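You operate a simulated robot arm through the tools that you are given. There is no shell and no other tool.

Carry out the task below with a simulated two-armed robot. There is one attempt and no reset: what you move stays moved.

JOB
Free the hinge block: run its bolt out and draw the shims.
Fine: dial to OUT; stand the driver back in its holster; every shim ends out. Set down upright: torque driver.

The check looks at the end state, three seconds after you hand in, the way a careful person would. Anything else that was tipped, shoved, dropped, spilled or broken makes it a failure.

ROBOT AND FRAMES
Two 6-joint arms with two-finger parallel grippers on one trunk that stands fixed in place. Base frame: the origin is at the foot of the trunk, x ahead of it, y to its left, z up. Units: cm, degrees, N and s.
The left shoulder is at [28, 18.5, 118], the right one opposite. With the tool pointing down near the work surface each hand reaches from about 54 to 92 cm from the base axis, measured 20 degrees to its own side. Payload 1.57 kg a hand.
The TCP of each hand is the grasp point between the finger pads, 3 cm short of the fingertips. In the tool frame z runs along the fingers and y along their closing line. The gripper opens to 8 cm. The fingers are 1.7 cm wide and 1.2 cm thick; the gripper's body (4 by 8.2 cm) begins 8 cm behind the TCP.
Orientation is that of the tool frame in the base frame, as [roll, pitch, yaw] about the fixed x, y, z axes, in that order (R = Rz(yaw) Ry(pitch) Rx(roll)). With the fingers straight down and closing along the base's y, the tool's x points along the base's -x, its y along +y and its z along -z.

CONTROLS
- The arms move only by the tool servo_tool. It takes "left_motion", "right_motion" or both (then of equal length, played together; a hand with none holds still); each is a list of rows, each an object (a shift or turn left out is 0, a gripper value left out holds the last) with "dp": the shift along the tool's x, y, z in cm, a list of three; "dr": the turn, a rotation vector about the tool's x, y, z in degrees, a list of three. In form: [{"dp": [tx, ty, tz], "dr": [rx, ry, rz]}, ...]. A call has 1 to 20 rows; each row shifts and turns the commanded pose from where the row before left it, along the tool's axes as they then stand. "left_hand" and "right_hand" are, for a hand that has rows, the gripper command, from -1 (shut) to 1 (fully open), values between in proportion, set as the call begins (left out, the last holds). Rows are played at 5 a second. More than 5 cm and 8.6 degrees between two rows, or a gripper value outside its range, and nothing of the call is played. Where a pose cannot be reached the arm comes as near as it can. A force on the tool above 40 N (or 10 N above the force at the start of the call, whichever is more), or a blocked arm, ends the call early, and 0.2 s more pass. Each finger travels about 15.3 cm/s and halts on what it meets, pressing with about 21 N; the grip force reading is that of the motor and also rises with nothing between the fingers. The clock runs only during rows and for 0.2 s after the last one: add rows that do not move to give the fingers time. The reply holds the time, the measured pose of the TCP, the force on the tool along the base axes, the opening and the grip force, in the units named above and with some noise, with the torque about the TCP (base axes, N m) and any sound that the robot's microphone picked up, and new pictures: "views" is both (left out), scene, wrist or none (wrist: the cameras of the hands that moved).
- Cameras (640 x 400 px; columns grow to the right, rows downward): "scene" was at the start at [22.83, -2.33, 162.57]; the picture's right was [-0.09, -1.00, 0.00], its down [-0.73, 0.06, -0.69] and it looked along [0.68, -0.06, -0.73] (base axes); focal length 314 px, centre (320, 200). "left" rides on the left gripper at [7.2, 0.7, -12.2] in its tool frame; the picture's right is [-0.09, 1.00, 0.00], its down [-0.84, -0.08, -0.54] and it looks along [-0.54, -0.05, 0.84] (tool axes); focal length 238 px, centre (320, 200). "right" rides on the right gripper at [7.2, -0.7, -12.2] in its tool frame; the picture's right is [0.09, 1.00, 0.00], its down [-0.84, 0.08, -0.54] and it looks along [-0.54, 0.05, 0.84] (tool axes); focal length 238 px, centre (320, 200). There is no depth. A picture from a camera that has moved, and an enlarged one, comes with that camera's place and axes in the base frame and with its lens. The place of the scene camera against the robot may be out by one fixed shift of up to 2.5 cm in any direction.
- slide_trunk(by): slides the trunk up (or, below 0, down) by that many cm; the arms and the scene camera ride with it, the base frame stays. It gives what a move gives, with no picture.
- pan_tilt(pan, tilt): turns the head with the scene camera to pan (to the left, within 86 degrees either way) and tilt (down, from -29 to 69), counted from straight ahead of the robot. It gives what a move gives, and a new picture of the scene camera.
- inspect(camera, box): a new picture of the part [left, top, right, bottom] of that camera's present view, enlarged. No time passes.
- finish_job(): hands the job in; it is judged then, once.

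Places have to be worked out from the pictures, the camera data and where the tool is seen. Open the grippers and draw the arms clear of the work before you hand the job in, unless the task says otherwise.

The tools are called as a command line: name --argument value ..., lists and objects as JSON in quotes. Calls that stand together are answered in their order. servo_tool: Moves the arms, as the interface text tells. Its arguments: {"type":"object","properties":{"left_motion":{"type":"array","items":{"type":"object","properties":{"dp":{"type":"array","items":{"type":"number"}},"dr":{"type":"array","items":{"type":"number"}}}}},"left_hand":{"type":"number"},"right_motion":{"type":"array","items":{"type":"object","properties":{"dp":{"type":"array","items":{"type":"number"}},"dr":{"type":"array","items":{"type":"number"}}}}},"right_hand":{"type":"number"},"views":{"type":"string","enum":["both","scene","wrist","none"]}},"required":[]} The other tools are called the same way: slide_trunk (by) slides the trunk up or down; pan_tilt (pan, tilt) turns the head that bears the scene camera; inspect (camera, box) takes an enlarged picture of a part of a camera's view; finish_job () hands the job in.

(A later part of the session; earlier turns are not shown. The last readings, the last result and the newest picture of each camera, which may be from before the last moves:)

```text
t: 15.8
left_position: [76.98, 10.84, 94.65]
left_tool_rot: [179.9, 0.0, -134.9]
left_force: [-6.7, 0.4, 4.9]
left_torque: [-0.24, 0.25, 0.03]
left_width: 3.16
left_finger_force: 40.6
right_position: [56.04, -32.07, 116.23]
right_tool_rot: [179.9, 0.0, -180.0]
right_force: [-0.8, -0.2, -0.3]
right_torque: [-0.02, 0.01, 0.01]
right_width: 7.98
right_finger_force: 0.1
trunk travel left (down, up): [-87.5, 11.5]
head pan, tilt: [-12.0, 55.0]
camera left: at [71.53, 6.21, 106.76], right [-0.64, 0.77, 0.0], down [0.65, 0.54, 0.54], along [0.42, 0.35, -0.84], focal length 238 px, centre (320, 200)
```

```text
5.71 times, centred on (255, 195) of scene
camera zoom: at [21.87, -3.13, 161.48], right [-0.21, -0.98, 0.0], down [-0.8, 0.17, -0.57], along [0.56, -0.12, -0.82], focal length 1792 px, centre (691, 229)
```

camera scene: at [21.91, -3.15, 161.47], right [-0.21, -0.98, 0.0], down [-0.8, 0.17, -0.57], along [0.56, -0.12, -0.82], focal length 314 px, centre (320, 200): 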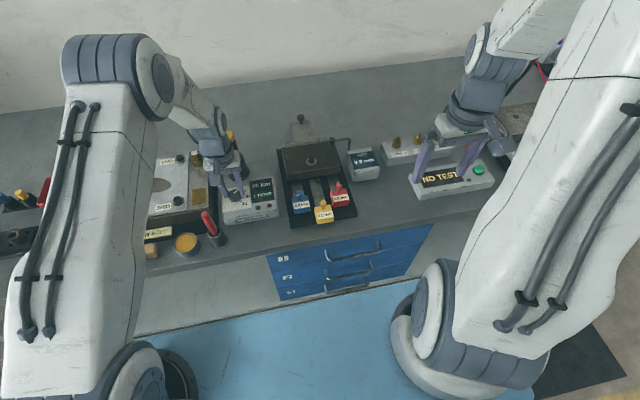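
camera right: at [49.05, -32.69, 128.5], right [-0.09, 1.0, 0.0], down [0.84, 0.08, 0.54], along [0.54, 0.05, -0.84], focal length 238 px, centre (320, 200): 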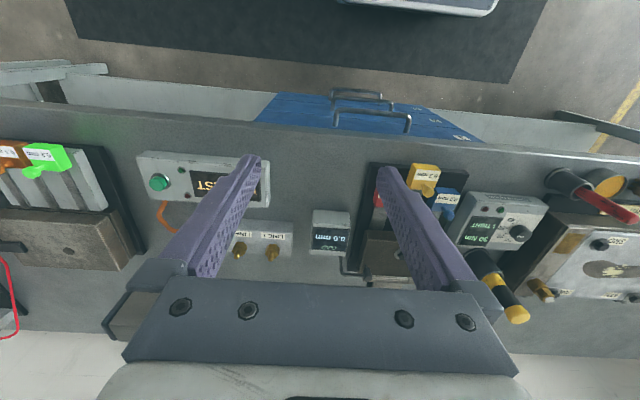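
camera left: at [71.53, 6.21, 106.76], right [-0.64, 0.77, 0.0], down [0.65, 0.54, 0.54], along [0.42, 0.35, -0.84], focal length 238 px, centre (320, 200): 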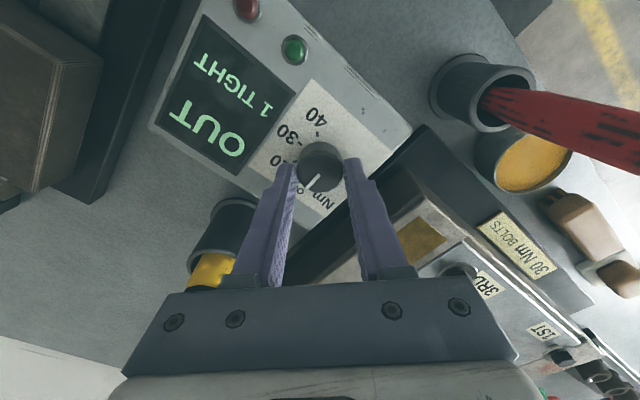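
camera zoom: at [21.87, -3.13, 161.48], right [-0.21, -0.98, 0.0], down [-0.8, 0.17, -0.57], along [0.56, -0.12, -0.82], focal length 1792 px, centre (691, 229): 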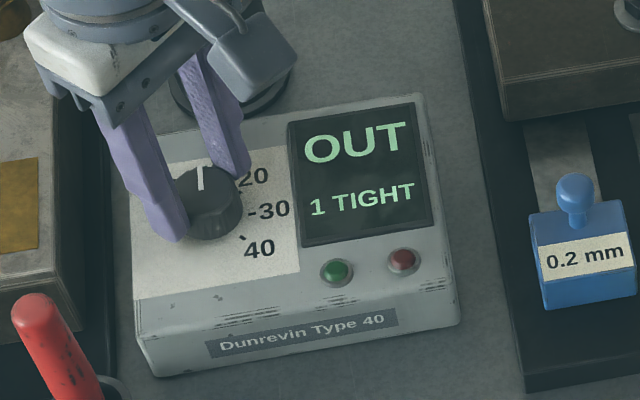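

The display reads OUT. I release the knob, rise and turn the hand back straight.

servo_tool --left_motion '[{}, {}, {"dp": [0, 0, -3]}, {"dp": [0, 0, -4.5]}, {"dp": [0, 0, -4.5]}, {"dp": [0, 0, -4.5], "dr": [0, 0, 7.5]}, {"dp": [0, 0, -3], "dr": [0, 0, 7.5]}, {"dr": [0, 0, 7.5]}, {"dr": [0, 0, 7.5]}, {"dr": [0, 0, 7.5]}, {"dr": [0, 0, 7.5]}, {}]' --left_hand 0.4 --views "both"

inspect --camera "scene" --box '[210, 120, 300, 230]'

inspect --camera "left" --box '[240, 150, 400, 280]'

```text
t: 18.4
left_position: [77.22, 10.9, 114.05]
left_tool_rot: [180.0, 0.0, 179.9]
left_force: [0.1, 0.4, -0.2]
left_torque: [-0.02, -0.01, 0.01]
left_width: 5.59
left_finger_force: 0.0
right_position: [56.15, -31.97, 116.23]
right_tool_rot: [180.0, 0.0, -180.0]
right_force: [-0.2, 0.4, -0.7]
right_torque: [-0.02, 0.01, 0.01]
right_width: 8.0
right_finger_force: 0.0
trunk travel left (down, up): [-87.5, 11.5]
head pan, tilt: [-12.0, 55.0]
camera scene: at [21.93, -3.13, 161.47], right [-0.21, -0.98, 0.0], down [-0.8, 0.17, -0.57], along [0.56, -0.12, -0.82], focal length 314 px, centre (320, 200)
camera left: at [69.93, 11.49, 126.24], right [0.09, 1.0, 0.0], down [0.84, -0.08, 0.54], along [0.54, -0.05, -0.84], focal length 238 px, centre (320, 200)
```

scene: 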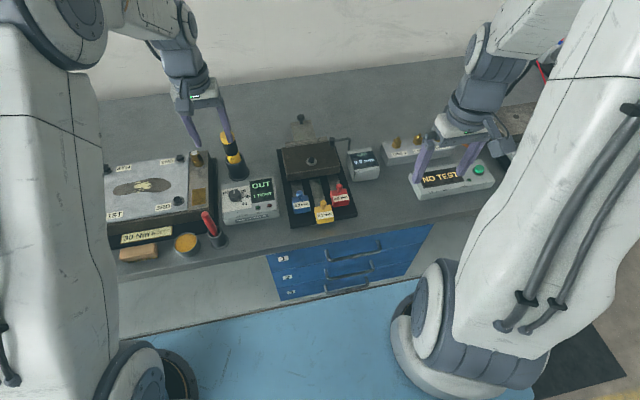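
left: 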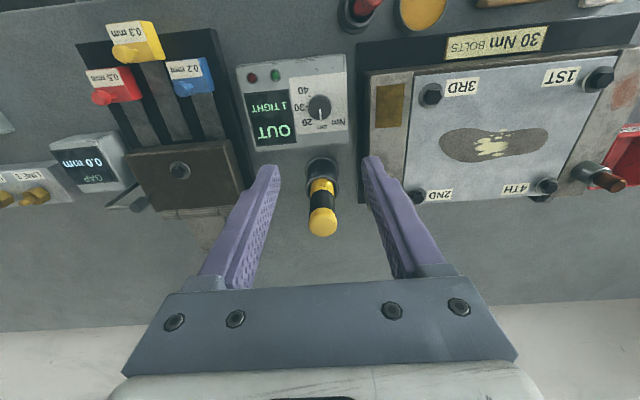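

```text
3.64 times, centred on (255, 175) of scene
camera zoom: at [21.93, -3.13, 161.47], right [-0.21, -0.98, 0.0], down [-0.8, 0.17, -0.57], along [0.56, -0.12, -0.82], focal length 1140 px, centre (556, 291)
```

zoom: 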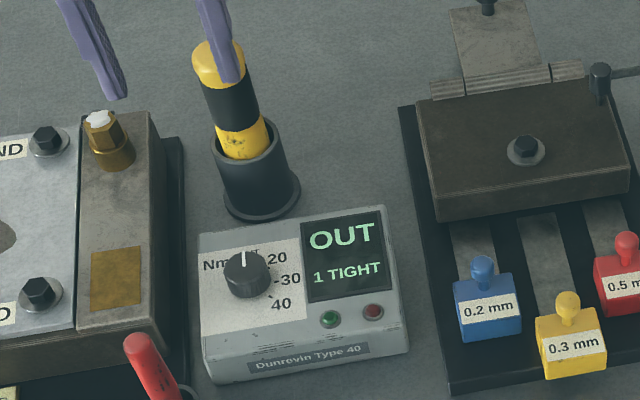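

```text
3.08 times, centred on (320, 215) of left
camera zoom: at [69.93, 11.49, 126.24], right [0.09, 1.0, 0.0], down [0.84, -0.08, 0.54], along [0.54, -0.05, -0.84], focal length 733 px, centre (320, 154)
```

zoom: 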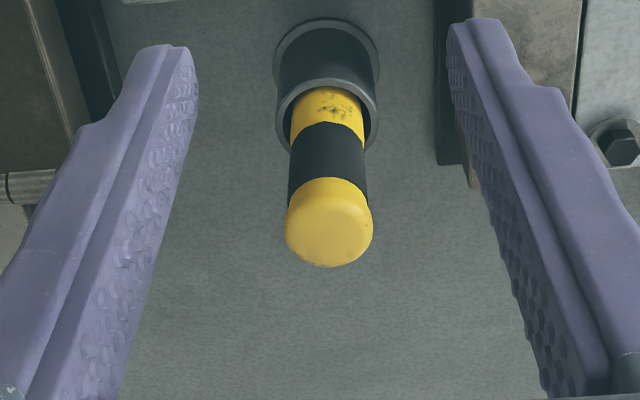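

The dial is settled at OUT. The driver's cap centre triangulates to about (89.6, 10.0, 101.4), cap width 3.7 cm, which is at the rim of the reach, so I tilt the hand 30° forward and move to a standoff in front of and above it.

servo_tool --left_motion '[{"dr": [0, -7.5, 0]}, {"dr": [0, -7.5, 0]}, {"dr": [0, -7.5, 0]}, {"dr": [0, -7.5, 0]}, {"dp": [-1.25, -0.45, 2.74]}, {"dp": [-1.24, -0.45, 2.74]}, {}, {}]' --left_hand 0.5 --views "both"

inspect --camera "left" --box '[220, 80, 420, 220]'

```text
t: 20.2
left_position: [81.92, 9.84, 110.57]
left_tool_rot: [179.9, 30.0, -179.9]
left_force: [-0.1, 0.6, 0.2]
left_torque: [-0.02, 0.02, 0.01]
left_width: 6.01
left_finger_force: 0.0
right_position: [56.11, -31.98, 116.2]
right_tool_rot: [-180.0, 0.1, 179.9]
right_force: [0.4, 0.7, 0.4]
right_torque: [-0.01, -0.03, 0.01]
right_width: 8.01
right_finger_force: 0.1
trunk travel left (down, up): [-87.5, 11.5]
head pan, tilt: [-12.0, 55.0]
camera scene: at [21.91, -3.13, 161.47], right [-0.21, -0.98, 0.0], down [-0.8, 0.17, -0.57], along [0.56, -0.12, -0.82], focal length 314 px, centre (320, 200)
camera left: at [69.61, 10.54, 117.54], right [0.08, 1.0, 0.05], down [0.45, -0.08, 0.89], along [0.89, -0.05, -0.46], focal length 238 px, centre (320, 200)
```

scene: 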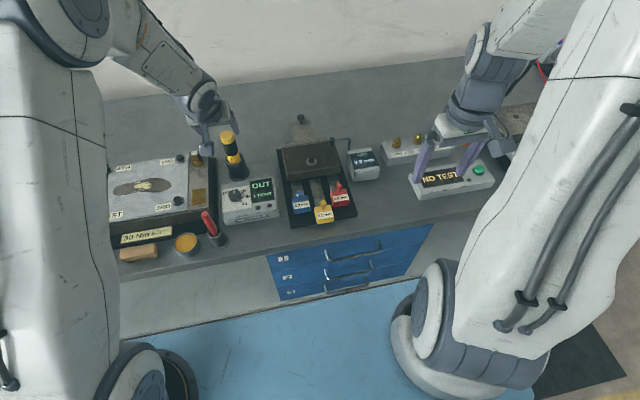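
left: 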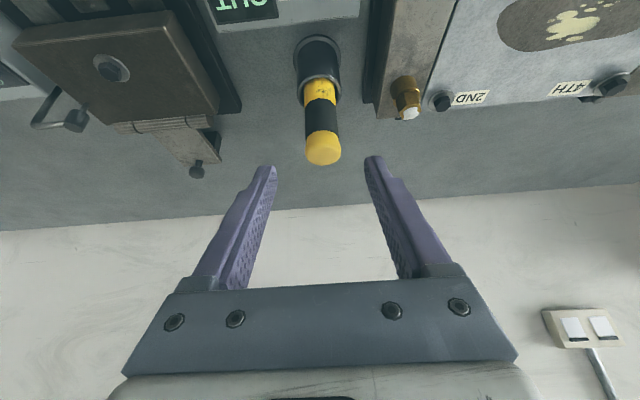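

```text
2.86 times, centred on (320, 150) of left
camera zoom: at [69.61, 10.54, 117.54], right [0.08, 1.0, 0.05], down [0.45, -0.08, 0.89], along [0.89, -0.05, -0.46], focal length 681 px, centre (320, 343)
```

zoom: 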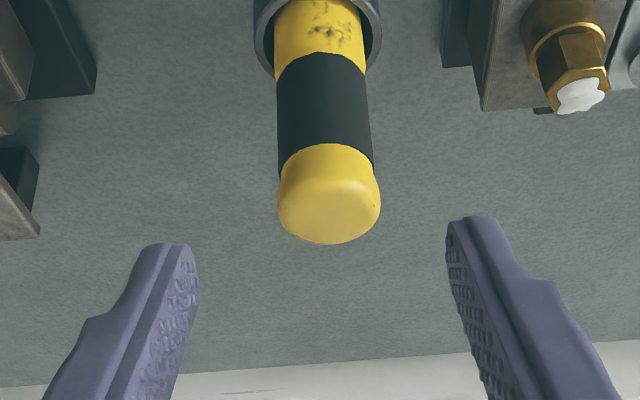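

The position is confirmed. In this low view something dark shows under the hinge leaf; I zoom in there before going on.

inspect --camera "left" --box '[100, 80, 260, 190]'

inspect --camera "left" --box '[160, 110, 240, 190]'

```text
3.64 times, centred on (180, 135) of left
camera zoom: at [69.61, 10.54, 117.54], right [0.08, 1.0, 0.05], down [0.45, -0.08, 0.89], along [0.89, -0.05, -0.46], focal length 867 px, centre (829, 436)
```

zoom: 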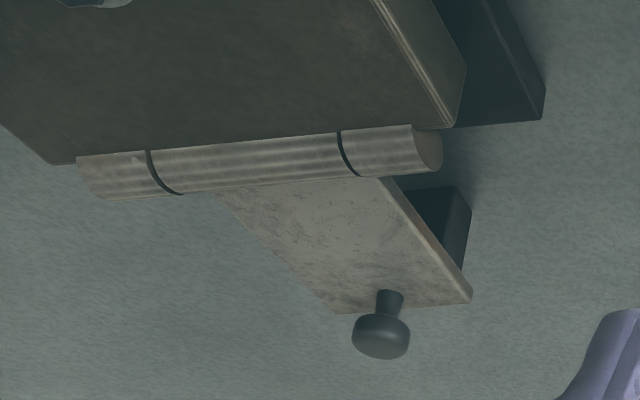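

```text
5.00 times, centred on (200, 150) of left
camera zoom: at [69.61, 10.54, 117.54], right [0.08, 1.0, 0.05], down [0.45, -0.08, 0.89], along [0.89, -0.05, -0.46], focal length 1192 px, centre (920, 450)
```

zoom: 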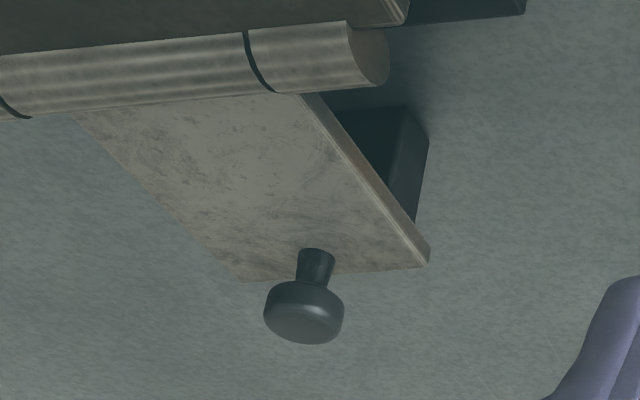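

The leaf is a real hinge leaf on a support block, not a shim, so I leave it. Now I advance along the tool axis so that the driver comes between the fingers at about z=97.5.

servo_tool --left_motion '[{"dp": [-0.07, 0.04, 3.8]}, {"dp": [-0.07, 0.04, 3.8]}, {"dp": [-0.07, 0.04, 3.8]}, {}]' --views "wrist"

inspect --camera "left" --box '[220, 60, 420, 220]'

```text
t: 21.2
left_position: [87.83, 10.11, 100.7]
left_tool_rot: [180.0, 30.0, -179.9]
left_force: [0.1, -0.1, 0.2]
left_torque: [0.0, 0.01, 0.02]
left_width: 5.98
left_finger_force: 0.0
right_position: [56.18, -31.94, 116.21]
right_tool_rot: [179.9, 0.0, -179.9]
right_force: [0.0, 0.5, 0.7]
right_torque: [-0.02, 0.01, -0.02]
right_width: 7.98
right_finger_force: 0.1
trunk travel left (down, up): [-87.5, 11.5]
head pan, tilt: [-12.0, 55.0]
camera left: at [75.56, 10.72, 107.67], right [0.08, 1.0, 0.05], down [0.45, -0.08, 0.89], along [0.89, -0.05, -0.46], focal length 238 px, centre (320, 200)
```

left: 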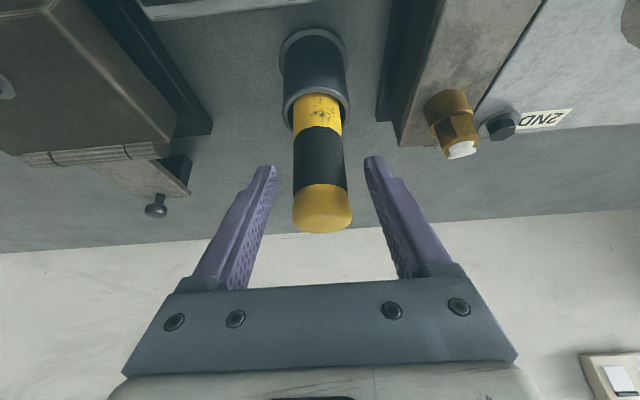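

```text
2.50 times, centred on (320, 140) of left
camera zoom: at [75.56, 10.72, 107.67], right [0.08, 1.0, 0.05], down [0.45, -0.08, 0.89], along [0.89, -0.05, -0.46], focal length 596 px, centre (320, 350)
```

zoom: 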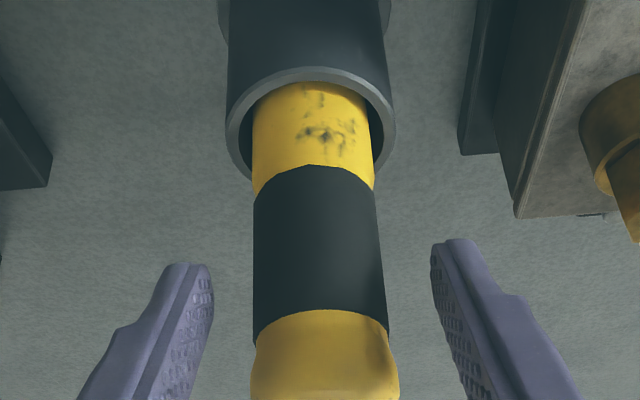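

Reach is fine. I go the last 3.7 cm and close on the black band.

servo_tool --left_motion '[{"dp": [-0.08, -0.04, 1.9]}, {"dp": [-0.08, 0, 1.8]}, {}]' --views "none"

servo_tool --left_motion '[{}, {}, {}, {}]' --left_hand -1 --views "both"

```text
t: 22.0
left_position: [89.84, 10.02, 97.57]
left_tool_rot: [180.0, 30.0, 180.0]
left_force: [-0.1, 0.0, 0.0]
left_torque: [-0.01, 0.01, -0.01]
left_width: 6.0
left_finger_force: 0.0
right_position: [56.11, -31.98, 116.21]
right_tool_rot: [179.9, 0.0, 179.9]
right_force: [-0.6, -0.5, -0.1]
right_torque: [-0.01, -0.02, -0.02]
right_width: 8.01
right_finger_force: 0.1
trunk travel left (down, up): [-87.5, 11.5]
head pan, tilt: [-12.0, 55.0]
```

```text
t: 23.0
left_position: [89.76, 10.05, 97.71]
left_tool_rot: [-180.0, 30.1, 179.9]
left_force: [0.4, 0.5, -1.3]
left_torque: [-0.01, -0.05, 0.02]
left_width: 3.77
left_finger_force: 21.1
right_position: [56.21, -31.94, 116.14]
right_tool_rot: [-180.0, -0.1, -179.9]
right_force: [-0.2, -0.1, -0.2]
right_torque: [0.0, 0.01, -0.02]
right_width: 8.02
right_finger_force: 0.1
trunk travel left (down, up): [-87.5, 11.5]
head pan, tilt: [-12.0, 55.0]
camera scene: at [21.94, -3.13, 161.47], right [-0.21, -0.98, 0.0], down [-0.8, 0.17, -0.57], along [0.56, -0.12, -0.82], focal length 314 px, centre (320, 200)
camera left: at [77.52, 10.66, 104.6], right [0.08, 1.0, 0.05], down [0.45, -0.08, 0.89], along [0.89, -0.05, -0.46], focal length 238 px, centre (320, 200)
```

scene: 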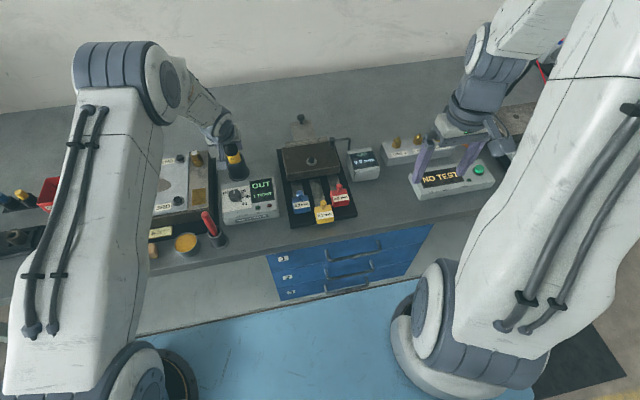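
left: 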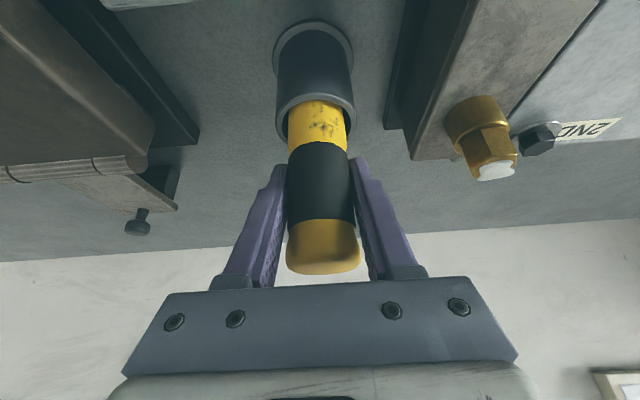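

The driver is held (3.77 cm). I lift straight up in small steps, noting the holstered TCP pose (89.8, 10.05, 97.7).

servo_tool --left_motion '[{"dp": [-0.5, 0, -0.866]}, {"dp": [-1, 0, -1.732]}, {"dp": [-1.5, 0, -2.6]}, {"dp": [-1.5, 0, -2.6]}, {}]' --views "wrist"

inspect --camera "scene" --box '[190, 80, 320, 200]'

```text
t: 24.2
left_position: [89.75, 9.84, 106.63]
left_tool_rot: [-180.0, 29.9, -180.0]
left_force: [-0.3, -0.1, -4.8]
left_torque: [0.0, -0.06, -0.01]
left_width: 3.75
left_finger_force: 20.9
right_position: [56.23, -31.93, 116.19]
right_tool_rot: [180.0, 0.0, 180.0]
right_force: [0.7, -0.8, 0.0]
right_torque: [0.01, -0.02, 0.0]
right_width: 7.99
right_finger_force: 0.1
trunk travel left (down, up): [-87.5, 11.5]
head pan, tilt: [-12.0, 55.0]
camera left: at [77.43, 10.65, 113.58], right [0.08, 1.0, 0.05], down [0.45, -0.08, 0.89], along [0.89, -0.05, -0.46], focal length 238 px, centre (320, 200)
```

left: 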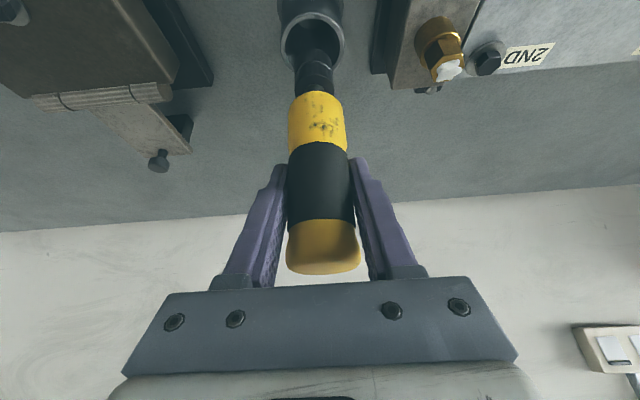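

```text
3.33 times, centred on (255, 140) of scene
camera zoom: at [21.94, -3.13, 161.47], right [-0.21, -0.98, 0.0], down [-0.8, 0.17, -0.57], along [0.56, -0.12, -0.82], focal length 1045 px, centre (537, 400)
```

zoom: 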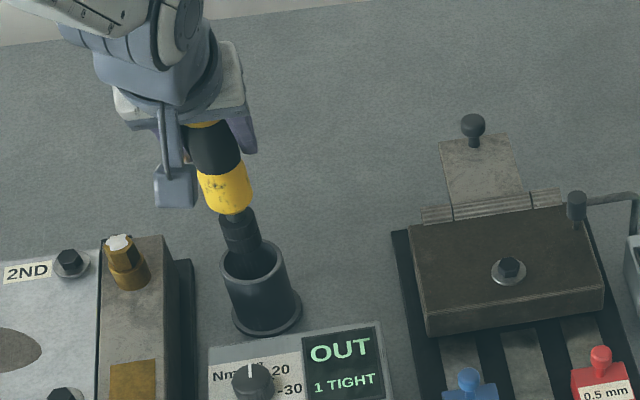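

The driver weighs about 5 N and its socket is just leaving the holster. I lift a bit more and look at the tip.

servo_tool --left_motion '[{"dp": [-1.5, 0, -2.6]}, {"dp": [-1.5, 0, -2.6]}, {}, {}]' --views "wrist"

inspect --camera "scene" --box '[190, 60, 320, 200]'

inspect --camera "left" --box '[240, 0, 400, 120]'

```text
t: 25.2
left_position: [89.73, 10.09, 112.52]
left_tool_rot: [-179.9, 30.0, -180.0]
left_force: [-0.1, 0.2, -4.7]
left_torque: [0.0, -0.04, 0.0]
left_width: 3.74
left_finger_force: 21.2
right_position: [56.22, -32.01, 116.25]
right_tool_rot: [-180.0, 0.0, 179.9]
right_force: [0.7, -0.7, 0.5]
right_torque: [-0.02, -0.04, -0.02]
right_width: 7.99
right_finger_force: 0.1
trunk travel left (down, up): [-87.5, 11.5]
head pan, tilt: [-12.0, 55.0]
camera left: at [77.48, 10.69, 119.5], right [0.08, 1.0, 0.05], down [0.45, -0.08, 0.89], along [0.89, -0.05, -0.46], focal length 238 px, centre (320, 200)
```

left: 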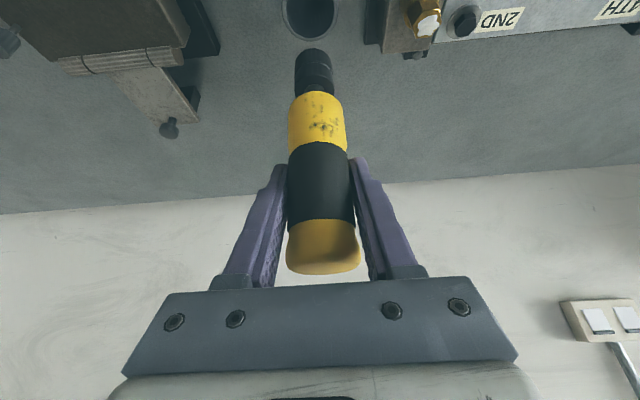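

```text
2.86 times, centred on (255, 130) of scene
camera zoom: at [21.97, -3.13, 161.46], right [-0.21, -0.98, 0.0], down [-0.8, 0.17, -0.57], along [0.56, -0.12, -0.82], focal length 896 px, centre (506, 400)
```

zoom: 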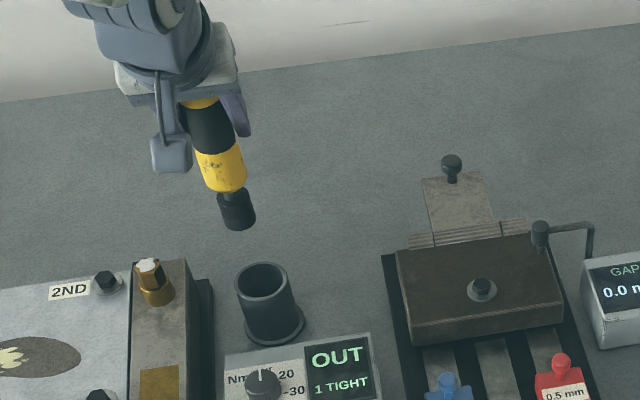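

```text
3.33 times, centred on (320, 60) of left
camera zoom: at [77.48, 10.69, 119.5], right [0.08, 1.0, 0.05], down [0.45, -0.08, 0.89], along [0.89, -0.05, -0.46], focal length 794 px, centre (320, 667)
```

zoom: 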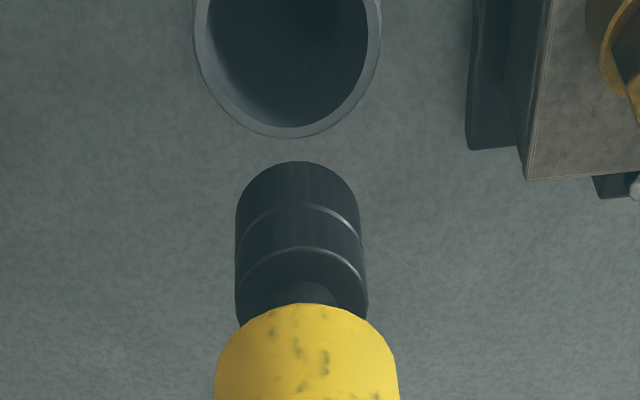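

The socket tip hangs 11.3 cm below the TCP. I carry the driver over to above the bolt, keeping the tip about 4 cm above it.

servo_tool --left_motion '[{"dp": [0.85, -2.76, 0.12]}, {"dp": [0.85, -2.76, 0.12]}, {"dp": [0.85, -2.76, 0.12]}, {"dp": [0.85, -2.76, 0.12]}, {"dp": [0.85, -2.76, 0.12]}, {"dp": [0.85, -2.76, 0.12]}, {"dp": [0.85, -2.76, 0.12]}, {"dp": [0.85, -2.76, 0.12]}, {}, {}]' --views "both"

inspect --camera "left" --box '[240, 0, 400, 120]'

inspect --camera "scene" --box '[250, 90, 380, 200]'

```text
t: 27.4
left_position: [84.43, -12.03, 108.44]
left_tool_rot: [-180.0, 30.0, -180.0]
left_force: [0.3, 0.4, -5.2]
left_torque: [0.04, 0.01, 0.01]
left_width: 3.77
left_finger_force: 20.8
right_position: [56.23, -32.08, 116.28]
right_tool_rot: [180.0, 0.1, 180.0]
right_force: [0.6, 0.1, 0.9]
right_torque: [0.01, -0.01, -0.02]
right_width: 7.98
right_finger_force: 0.1
trunk travel left (down, up): [-87.5, 11.5]
head pan, tilt: [-12.0, 55.0]
camera scene: at [21.95, -3.13, 161.46], right [-0.21, -0.98, 0.0], down [-0.8, 0.17, -0.57], along [0.56, -0.12, -0.82], focal length 314 px, centre (320, 200)
camera left: at [72.08, -11.41, 115.29], right [0.08, 1.0, 0.05], down [0.45, -0.08, 0.89], along [0.89, -0.05, -0.46], focal length 238 px, centre (320, 200)
```

scene: 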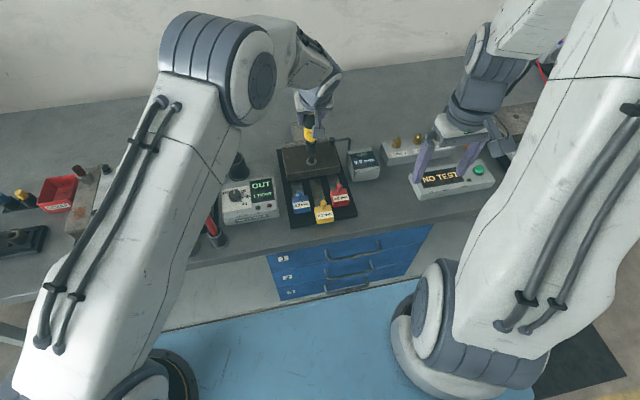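
left: 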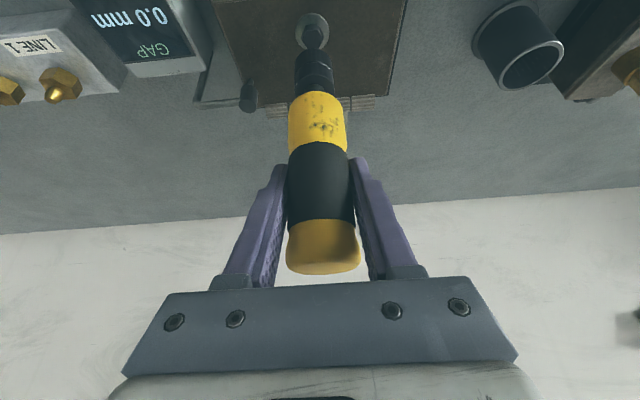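

```text
3.33 times, centred on (320, 60) of left
camera zoom: at [72.08, -11.41, 115.29], right [0.08, 1.0, 0.05], down [0.45, -0.08, 0.89], along [0.89, -0.05, -0.46], focal length 794 px, centre (320, 667)
```

zoom: 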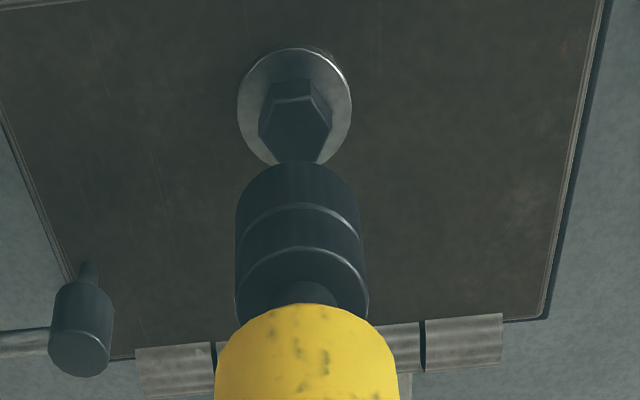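

```text
3.64 times, centred on (315, 145) of scene
camera zoom: at [21.95, -3.13, 161.46], right [-0.21, -0.98, 0.0], down [-0.8, 0.17, -0.57], along [0.56, -0.12, -0.82], focal length 1140 px, centre (338, 400)
```

zoom: 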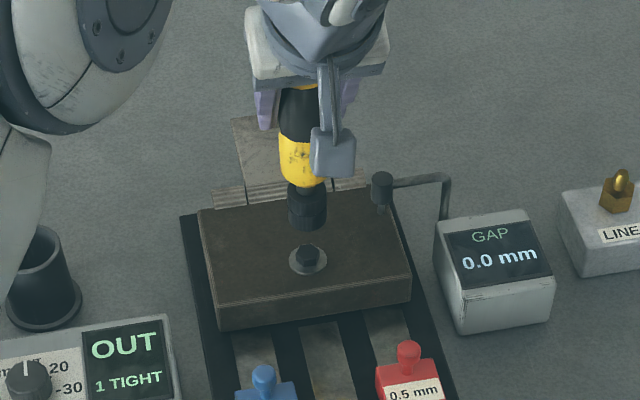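

From several views the bolt head top is at about (85.1, -12.05, 91.3) and the socket tip at z≈96.3, 0.65 cm short in x. I correct that and go down to just above the head.

servo_tool --left_motion '[{"dp": [-0.563, 0, 0.325]}, {"dp": [1.0, 0, 1.732]}, {"dp": [0.8, 0, 1.386]}, {}, {}]' --views "wrist"

inspect --camera "left" --box '[260, 0, 380, 100]'

inspect --camera "scene" --box '[270, 110, 360, 190]'

inspect --camera "right" --box '[330, 180, 450, 290]'

```text
t: 28.6
left_position: [85.15, -12.12, 104.75]
left_tool_rot: [-179.9, 30.0, -180.0]
left_force: [-0.5, 0.4, -4.9]
left_torque: [0.02, 0.0, -0.01]
left_width: 3.75
left_finger_force: 21.3
right_position: [56.15, -32.01, 116.29]
right_tool_rot: [179.9, 0.0, 179.9]
right_force: [0.1, 0.3, -0.5]
right_torque: [0.03, -0.04, -0.01]
right_width: 8.01
right_finger_force: 0.0
trunk travel left (down, up): [-87.5, 11.5]
head pan, tilt: [-12.0, 55.0]
camera left: at [72.77, -11.42, 111.7], right [0.08, 1.0, 0.05], down [0.45, -0.08, 0.89], along [0.89, -0.05, -0.46], focal length 238 px, centre (320, 200)
```

left: 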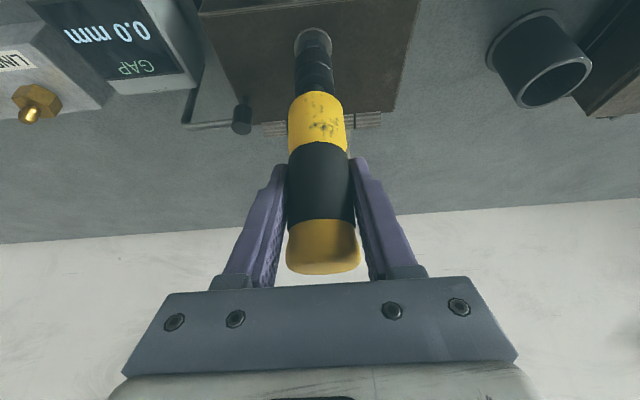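

```text
4.00 times, centred on (320, 50) of left
camera zoom: at [72.77, -11.42, 111.7], right [0.08, 1.0, 0.05], down [0.45, -0.08, 0.89], along [0.89, -0.05, -0.46], focal length 953 px, centre (320, 800)
```

zoom: 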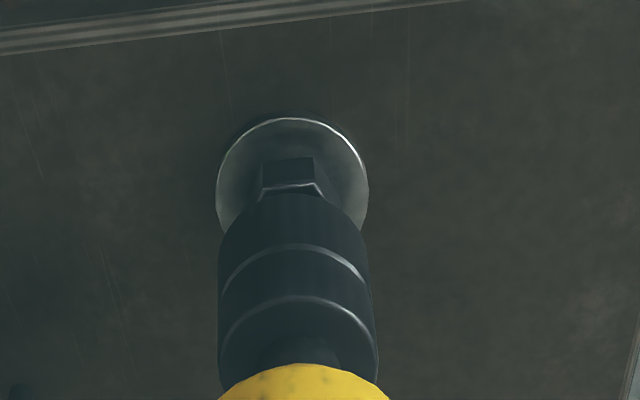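

```text
5.00 times, centred on (315, 150) of scene
camera zoom: at [21.95, -3.14, 161.47], right [-0.21, -0.98, 0.0], down [-0.8, 0.17, -0.57], along [0.56, -0.12, -0.82], focal length 1568 px, centre (345, 450)
```

zoom: 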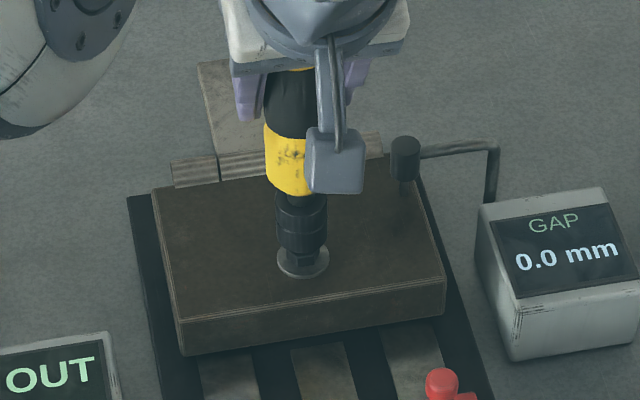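

```text
3.64 times, centred on (390, 235) of right
camera zoom: at [49.1, -32.69, 128.48], right [-0.09, 1.0, 0.0], down [0.84, 0.08, 0.54], along [0.54, 0.05, -0.84], focal length 867 px, centre (66, 73)
```

zoom: 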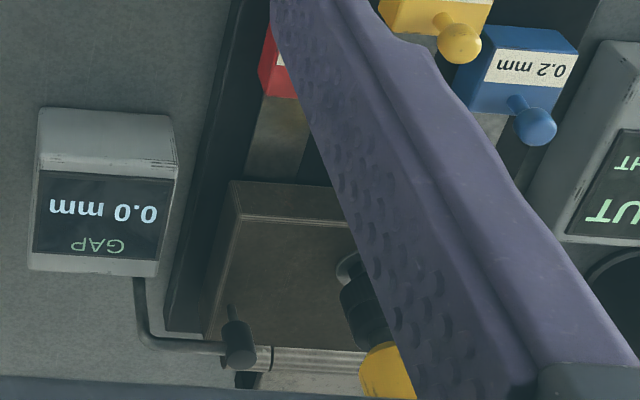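

The tip is right above the head. I zoom tightly from both cameras to judge the alignment and the remaining gap.

inspect --camera "scene" --box '[295, 140, 330, 170]'

inspect --camera "left" --box '[285, 20, 345, 70]'

```text
13.33 times, centred on (312, 155) of scene
camera zoom: at [21.95, -3.14, 161.47], right [-0.21, -0.98, 0.0], down [-0.8, 0.17, -0.57], along [0.56, -0.12, -0.82], focal length 4182 px, centre (420, 800)
```

zoom: 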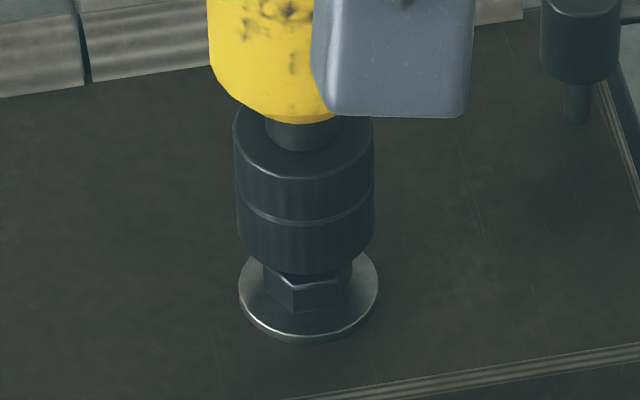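

```text
8.00 times, centred on (315, 45) of left
camera zoom: at [72.77, -11.42, 111.7], right [0.08, 1.0, 0.05], down [0.45, -0.08, 0.89], along [0.89, -0.05, -0.46], focal length 1907 px, centre (360, 1440)
```

zoom: 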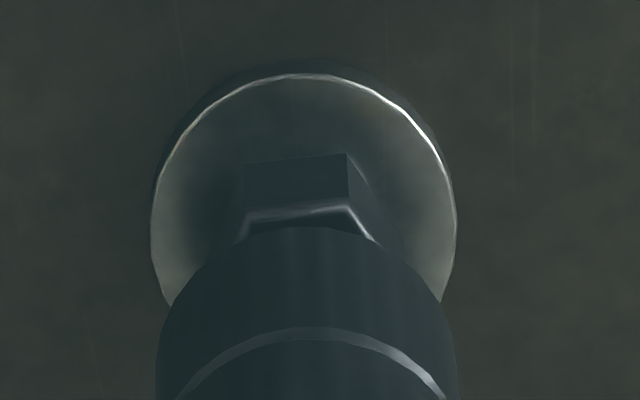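

The two views are nearly collinear, so I bring the right hand round to look from the right side, well clear of the left.

servo_tool --right_motion '[{"dp": [-3.67, -0.6, 1.2]}, {"dp": [-3.67, -0.6, 1.2]}, {"dp": [-3.67, -0.6, 1.2]}, {"dp": [-3.67, -0.6, 1.2]}, {"dp": [-3.67, -0.6, 1.2]}, {"dp": [-3.67, -0.6, 1.2]}, {"dr": [0, 0, -8]}, {"dr": [0, 0, -8]}, {"dr": [0, 0, -8]}, {"dr": [0, 0, -8]}, {"dr": [0, 0, -8]}, {"dr": [0, 0, -8]}, {"dr": [0, 0, -8]}, {"dr": [0, 0, -8]}, {"dr": [0, 0, -8]}, {}]' --views "both"

```text
t: 32.0
left_position: [85.03, -12.05, 104.79]
left_tool_rot: [-180.0, 30.1, -180.0]
left_force: [-0.4, 0.4, -5.5]
left_torque: [0.0, 0.0, 0.02]
left_width: 3.74
left_finger_force: 20.9
right_position: [78.22, -35.72, 109.17]
right_tool_rot: [-180.0, -0.1, -107.9]
right_force: [0.1, -0.1, 0.5]
right_torque: [0.01, 0.0, 0.02]
right_width: 7.99
right_finger_force: 0.1
trunk travel left (down, up): [-87.5, 11.5]
head pan, tilt: [-12.0, 55.0]
camera scene: at [21.96, -3.14, 161.46], right [-0.21, -0.98, 0.0], down [-0.8, 0.17, -0.57], along [0.56, -0.12, -0.82], focal length 314 px, centre (320, 200)
camera right: at [76.77, -42.63, 121.33], right [-0.98, 0.22, 0.0], down [0.18, 0.82, 0.54], along [0.12, 0.53, -0.84], focal length 238 px, centre (320, 200)
```

scene: 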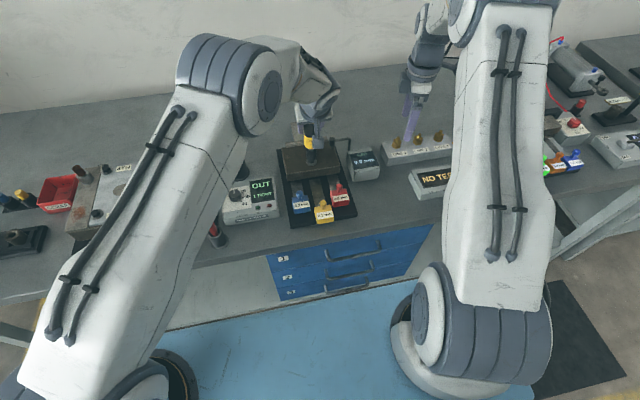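
right: 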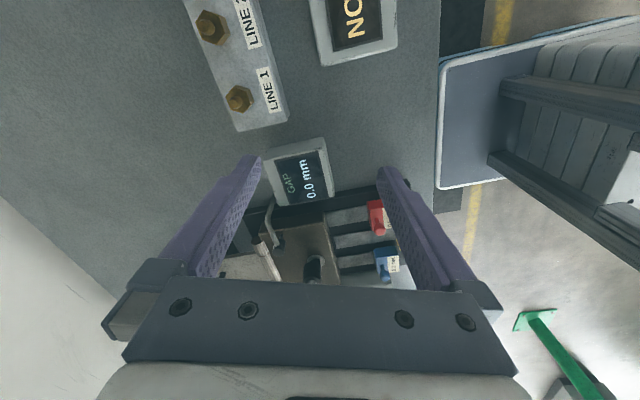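

servo_tool --right_motion '[{"dr": [0, -7.5, 0]}, {"dr": [0, -7.5, 0]}, {"dr": [0, -7.5, 0]}, {"dr": [0, -7.5, 0]}, {}, {}]' --views "wrist"

inspect --camera "right" --box '[260, 120, 400, 220]'

```text
t: 33.4
left_position: [85.12, -12.06, 104.73]
left_tool_rot: [-179.9, 30.0, -180.0]
left_force: [-0.1, -0.6, -4.8]
left_torque: [0.0, -0.04, -0.01]
left_width: 3.73
left_finger_force: 21.0
right_position: [78.23, -35.65, 109.03]
right_tool_rot: [-180.0, 30.0, -108.0]
right_force: [0.0, -0.6, -0.1]
right_torque: [0.01, 0.02, -0.02]
right_width: 7.99
right_finger_force: 0.1
trunk travel left (down, up): [-87.5, 11.5]
head pan, tilt: [-12.0, 55.0]
camera right: at [75.17, -47.52, 116.08], right [-0.97, 0.23, -0.05], down [0.07, 0.45, 0.89], along [0.23, 0.86, -0.46], focal length 238 px, centre (320, 200)
```

right: 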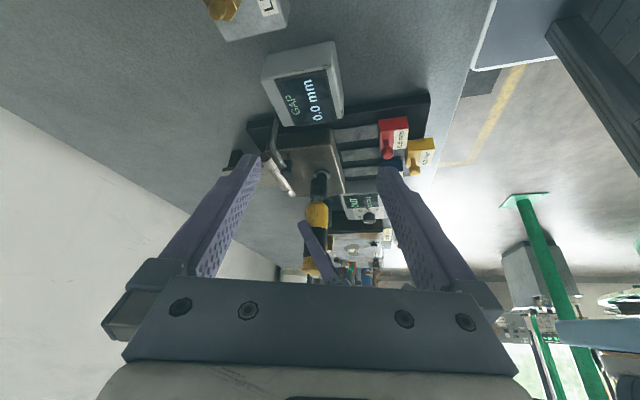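

```text
4.00 times, centred on (330, 170) of right
camera zoom: at [75.17, -47.52, 116.08], right [-0.97, 0.23, -0.05], down [0.07, 0.45, 0.89], along [0.23, 0.86, -0.46], focal length 953 px, centre (280, 320)
```

zoom: 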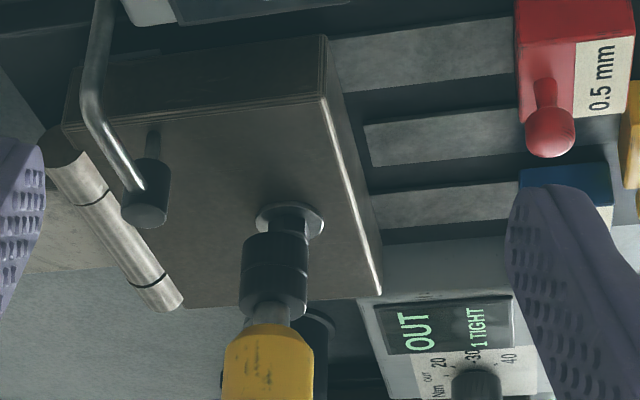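

inspect --camera "right" --box '[305, 155, 345, 225]'

inspect --camera "right" --box '[290, 160, 350, 280]'

```text
5.71 times, centred on (325, 190) of right
camera zoom: at [75.17, -47.52, 116.08], right [-0.97, 0.23, -0.05], down [0.07, 0.45, 0.89], along [0.23, 0.86, -0.46], focal length 1362 px, centre (291, 257)
```

zoom: 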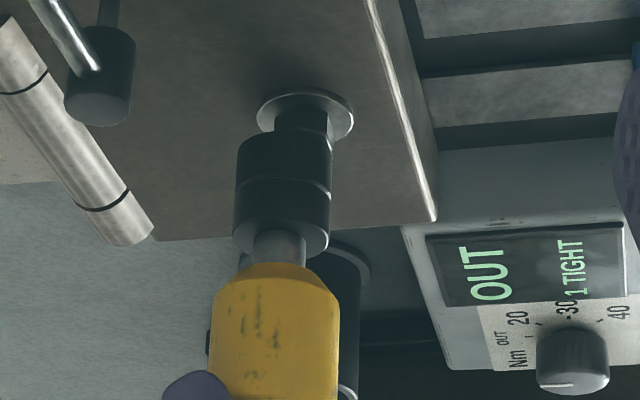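

```text
3.33 times, centred on (320, 220) of right
camera zoom: at [75.17, -47.52, 116.08], right [-0.97, 0.23, -0.05], down [0.07, 0.45, 0.89], along [0.23, 0.86, -0.46], focal length 794 px, centre (320, 133)
```

zoom: 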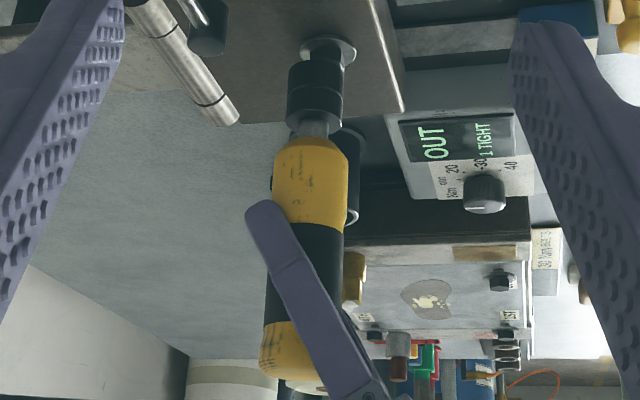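

The side view shows the driver vertical but about 0.58 cm too far forward (+x). I shift back by that and check again.

servo_tool --left_motion '[{"dp": [0.5, 0.08, -0.29]}, {}, {}]' --views "none"

inspect --camera "right" --box '[305, 155, 345, 195]'

inspect --camera "left" --box '[285, 20, 345, 70]'

```text
t: 34.2
left_position: [84.52, -11.98, 104.84]
left_tool_rot: [-180.0, 30.0, -180.0]
left_force: [-0.1, 0.5, -5.3]
left_torque: [-0.02, -0.02, 0.0]
left_width: 3.76
left_finger_force: 20.6
right_position: [78.19, -35.61, 109.08]
right_tool_rot: [-180.0, 30.0, -108.1]
right_force: [0.3, -1.1, 0.0]
right_torque: [0.0, -0.02, 0.03]
right_width: 8.01
right_finger_force: 0.1
trunk travel left (down, up): [-87.5, 11.5]
head pan, tilt: [-12.0, 55.0]
```

```text
10.00 times, centred on (325, 175) of right
camera zoom: at [75.18, -47.52, 116.09], right [-0.97, 0.23, -0.05], down [0.07, 0.46, 0.89], along [0.23, 0.86, -0.46], focal length 2384 px, centre (270, 450)
```

zoom: 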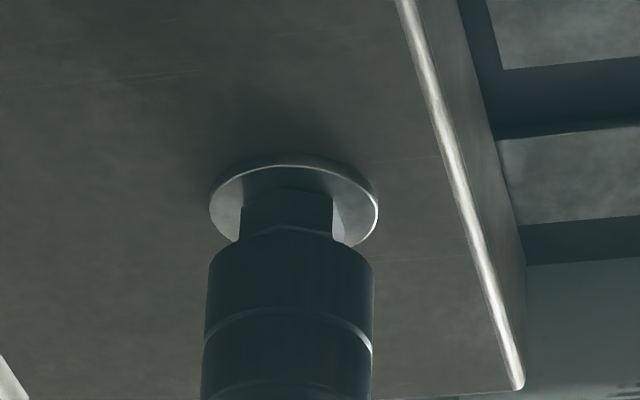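

```text
8.00 times, centred on (315, 45) of left
camera zoom: at [72.19, -11.33, 111.75], right [0.08, 1.0, 0.05], down [0.45, -0.08, 0.89], along [0.89, -0.05, -0.46], focal length 1907 px, centre (360, 1440)
```

zoom: 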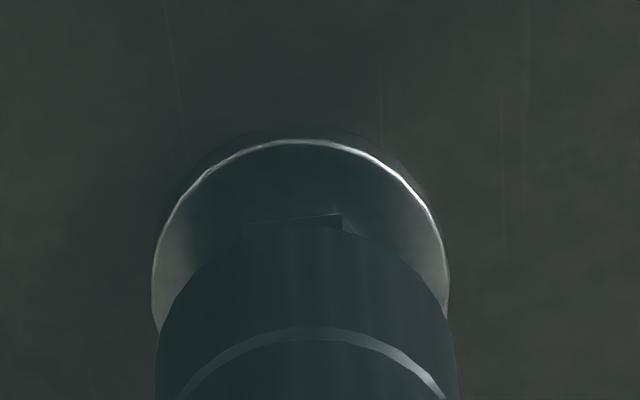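

Both views now show the socket centred on the head. I lower gently in 0.3 cm steps.

servo_tool --left_motion '[{"dp": [0.15, 0, 0.26]}, {"dp": [0.15, 0, 0.26]}, {}]' --views "none"

inspect --camera "right" --box '[305, 155, 345, 195]'

```text
t: 35.0
left_position: [84.49, -12.02, 104.23]
left_tool_rot: [180.0, 29.9, 180.0]
left_force: [0.4, -0.4, -5.5]
left_torque: [0.0, -0.01, 0.02]
left_width: 3.76
left_finger_force: 20.6
right_position: [78.28, -35.55, 109.08]
right_tool_rot: [179.9, 29.9, -108.0]
right_force: [0.0, 0.1, -0.5]
right_torque: [0.02, -0.02, -0.03]
right_width: 7.99
right_finger_force: 0.0
trunk travel left (down, up): [-87.5, 11.5]
head pan, tilt: [-12.0, 55.0]
```

```text
10.00 times, centred on (325, 175) of right
camera zoom: at [75.18, -47.52, 116.09], right [-0.97, 0.23, -0.05], down [0.07, 0.46, 0.89], along [0.23, 0.86, -0.46], focal length 2384 px, centre (270, 450)
```

zoom: 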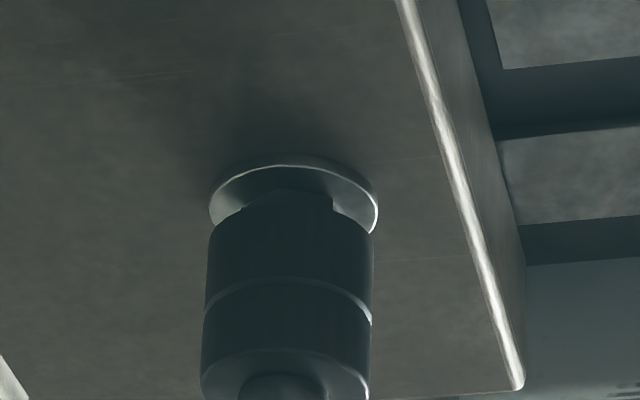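

servo_tool --left_motion '[{"dp": [0.15, 0, 0.26]}, {}, {"dp": [0.1, 0, 0.173]}, {}, {}]' --views "none"

inspect --camera "right" --box '[305, 155, 345, 195]'

inspect --camera "scene" --box '[210, 130, 390, 230]'

```text
t: 36.2
left_position: [84.4, -12.05, 103.67]
left_tool_rot: [180.0, 30.0, -180.0]
left_force: [-0.7, -0.7, -4.5]
left_torque: [-0.04, 0.02, 0.01]
left_width: 3.74
left_finger_force: 21.4
right_position: [78.25, -35.59, 109.13]
right_tool_rot: [179.9, 30.0, -108.0]
right_force: [0.0, -0.7, -0.8]
right_torque: [0.03, 0.02, 0.01]
right_width: 8.0
right_finger_force: 0.1
trunk travel left (down, up): [-87.5, 11.5]
head pan, tilt: [-12.0, 55.0]
```

```text
10.00 times, centred on (325, 175) of right
camera zoom: at [75.18, -47.52, 116.09], right [-0.97, 0.23, -0.05], down [0.07, 0.46, 0.89], along [0.23, 0.86, -0.46], focal length 2384 px, centre (270, 450)
```

zoom: 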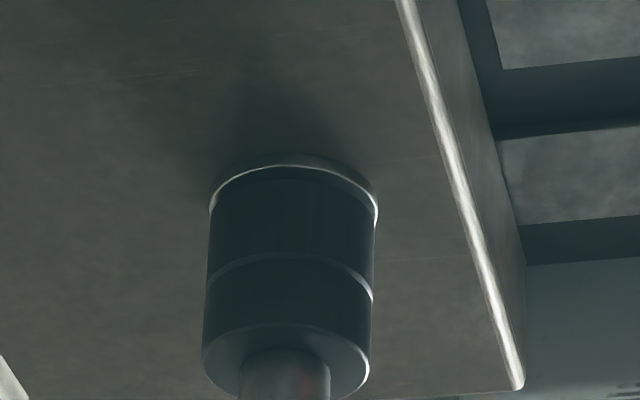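

```text
3.56 times, centred on (300, 180) of scene
camera zoom: at [21.96, -3.14, 161.46], right [-0.21, -0.98, 0.0], down [-0.8, 0.17, -0.57], along [0.56, -0.12, -0.82], focal length 1115 px, centre (391, 271)
```

zoom: 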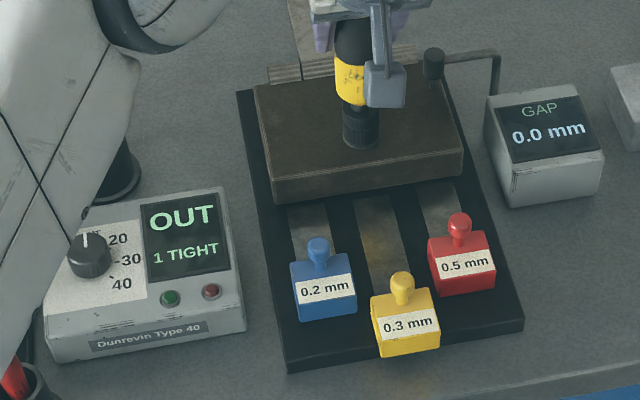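

The socket has slid over the head without force. I press slightly further to seat it and trigger the driver.

servo_tool --left_motion '[{"dp": [0.1, 0, 0.173]}, {}, {}]' --views "none"

inspect --camera "scene" --box '[210, 130, 390, 230]'

```text
t: 37.0
left_position: [84.42, -12.08, 103.56]
left_tool_rot: [180.0, 30.0, 180.0]
left_force: [-0.1, -0.4, -4.7]
left_torque: [-0.03, -0.03, -0.02]
left_width: 3.73
left_finger_force: 21.1
right_position: [78.22, -35.5, 109.06]
right_tool_rot: [-179.9, 30.0, -108.1]
right_force: [0.7, 0.4, 0.4]
right_torque: [-0.01, 0.0, -0.01]
right_width: 8.03
right_finger_force: 0.1
trunk travel left (down, up): [-87.5, 11.5]
head pan, tilt: [-12.0, 55.0]
```

```text
3.56 times, centred on (300, 180) of scene
camera zoom: at [21.96, -3.14, 161.46], right [-0.21, -0.98, 0.0], down [-0.8, 0.17, -0.57], along [0.56, -0.12, -0.82], focal length 1115 px, centre (391, 271)
```

zoom: 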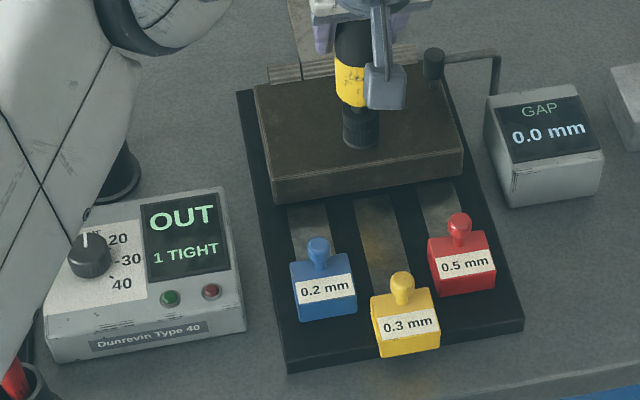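

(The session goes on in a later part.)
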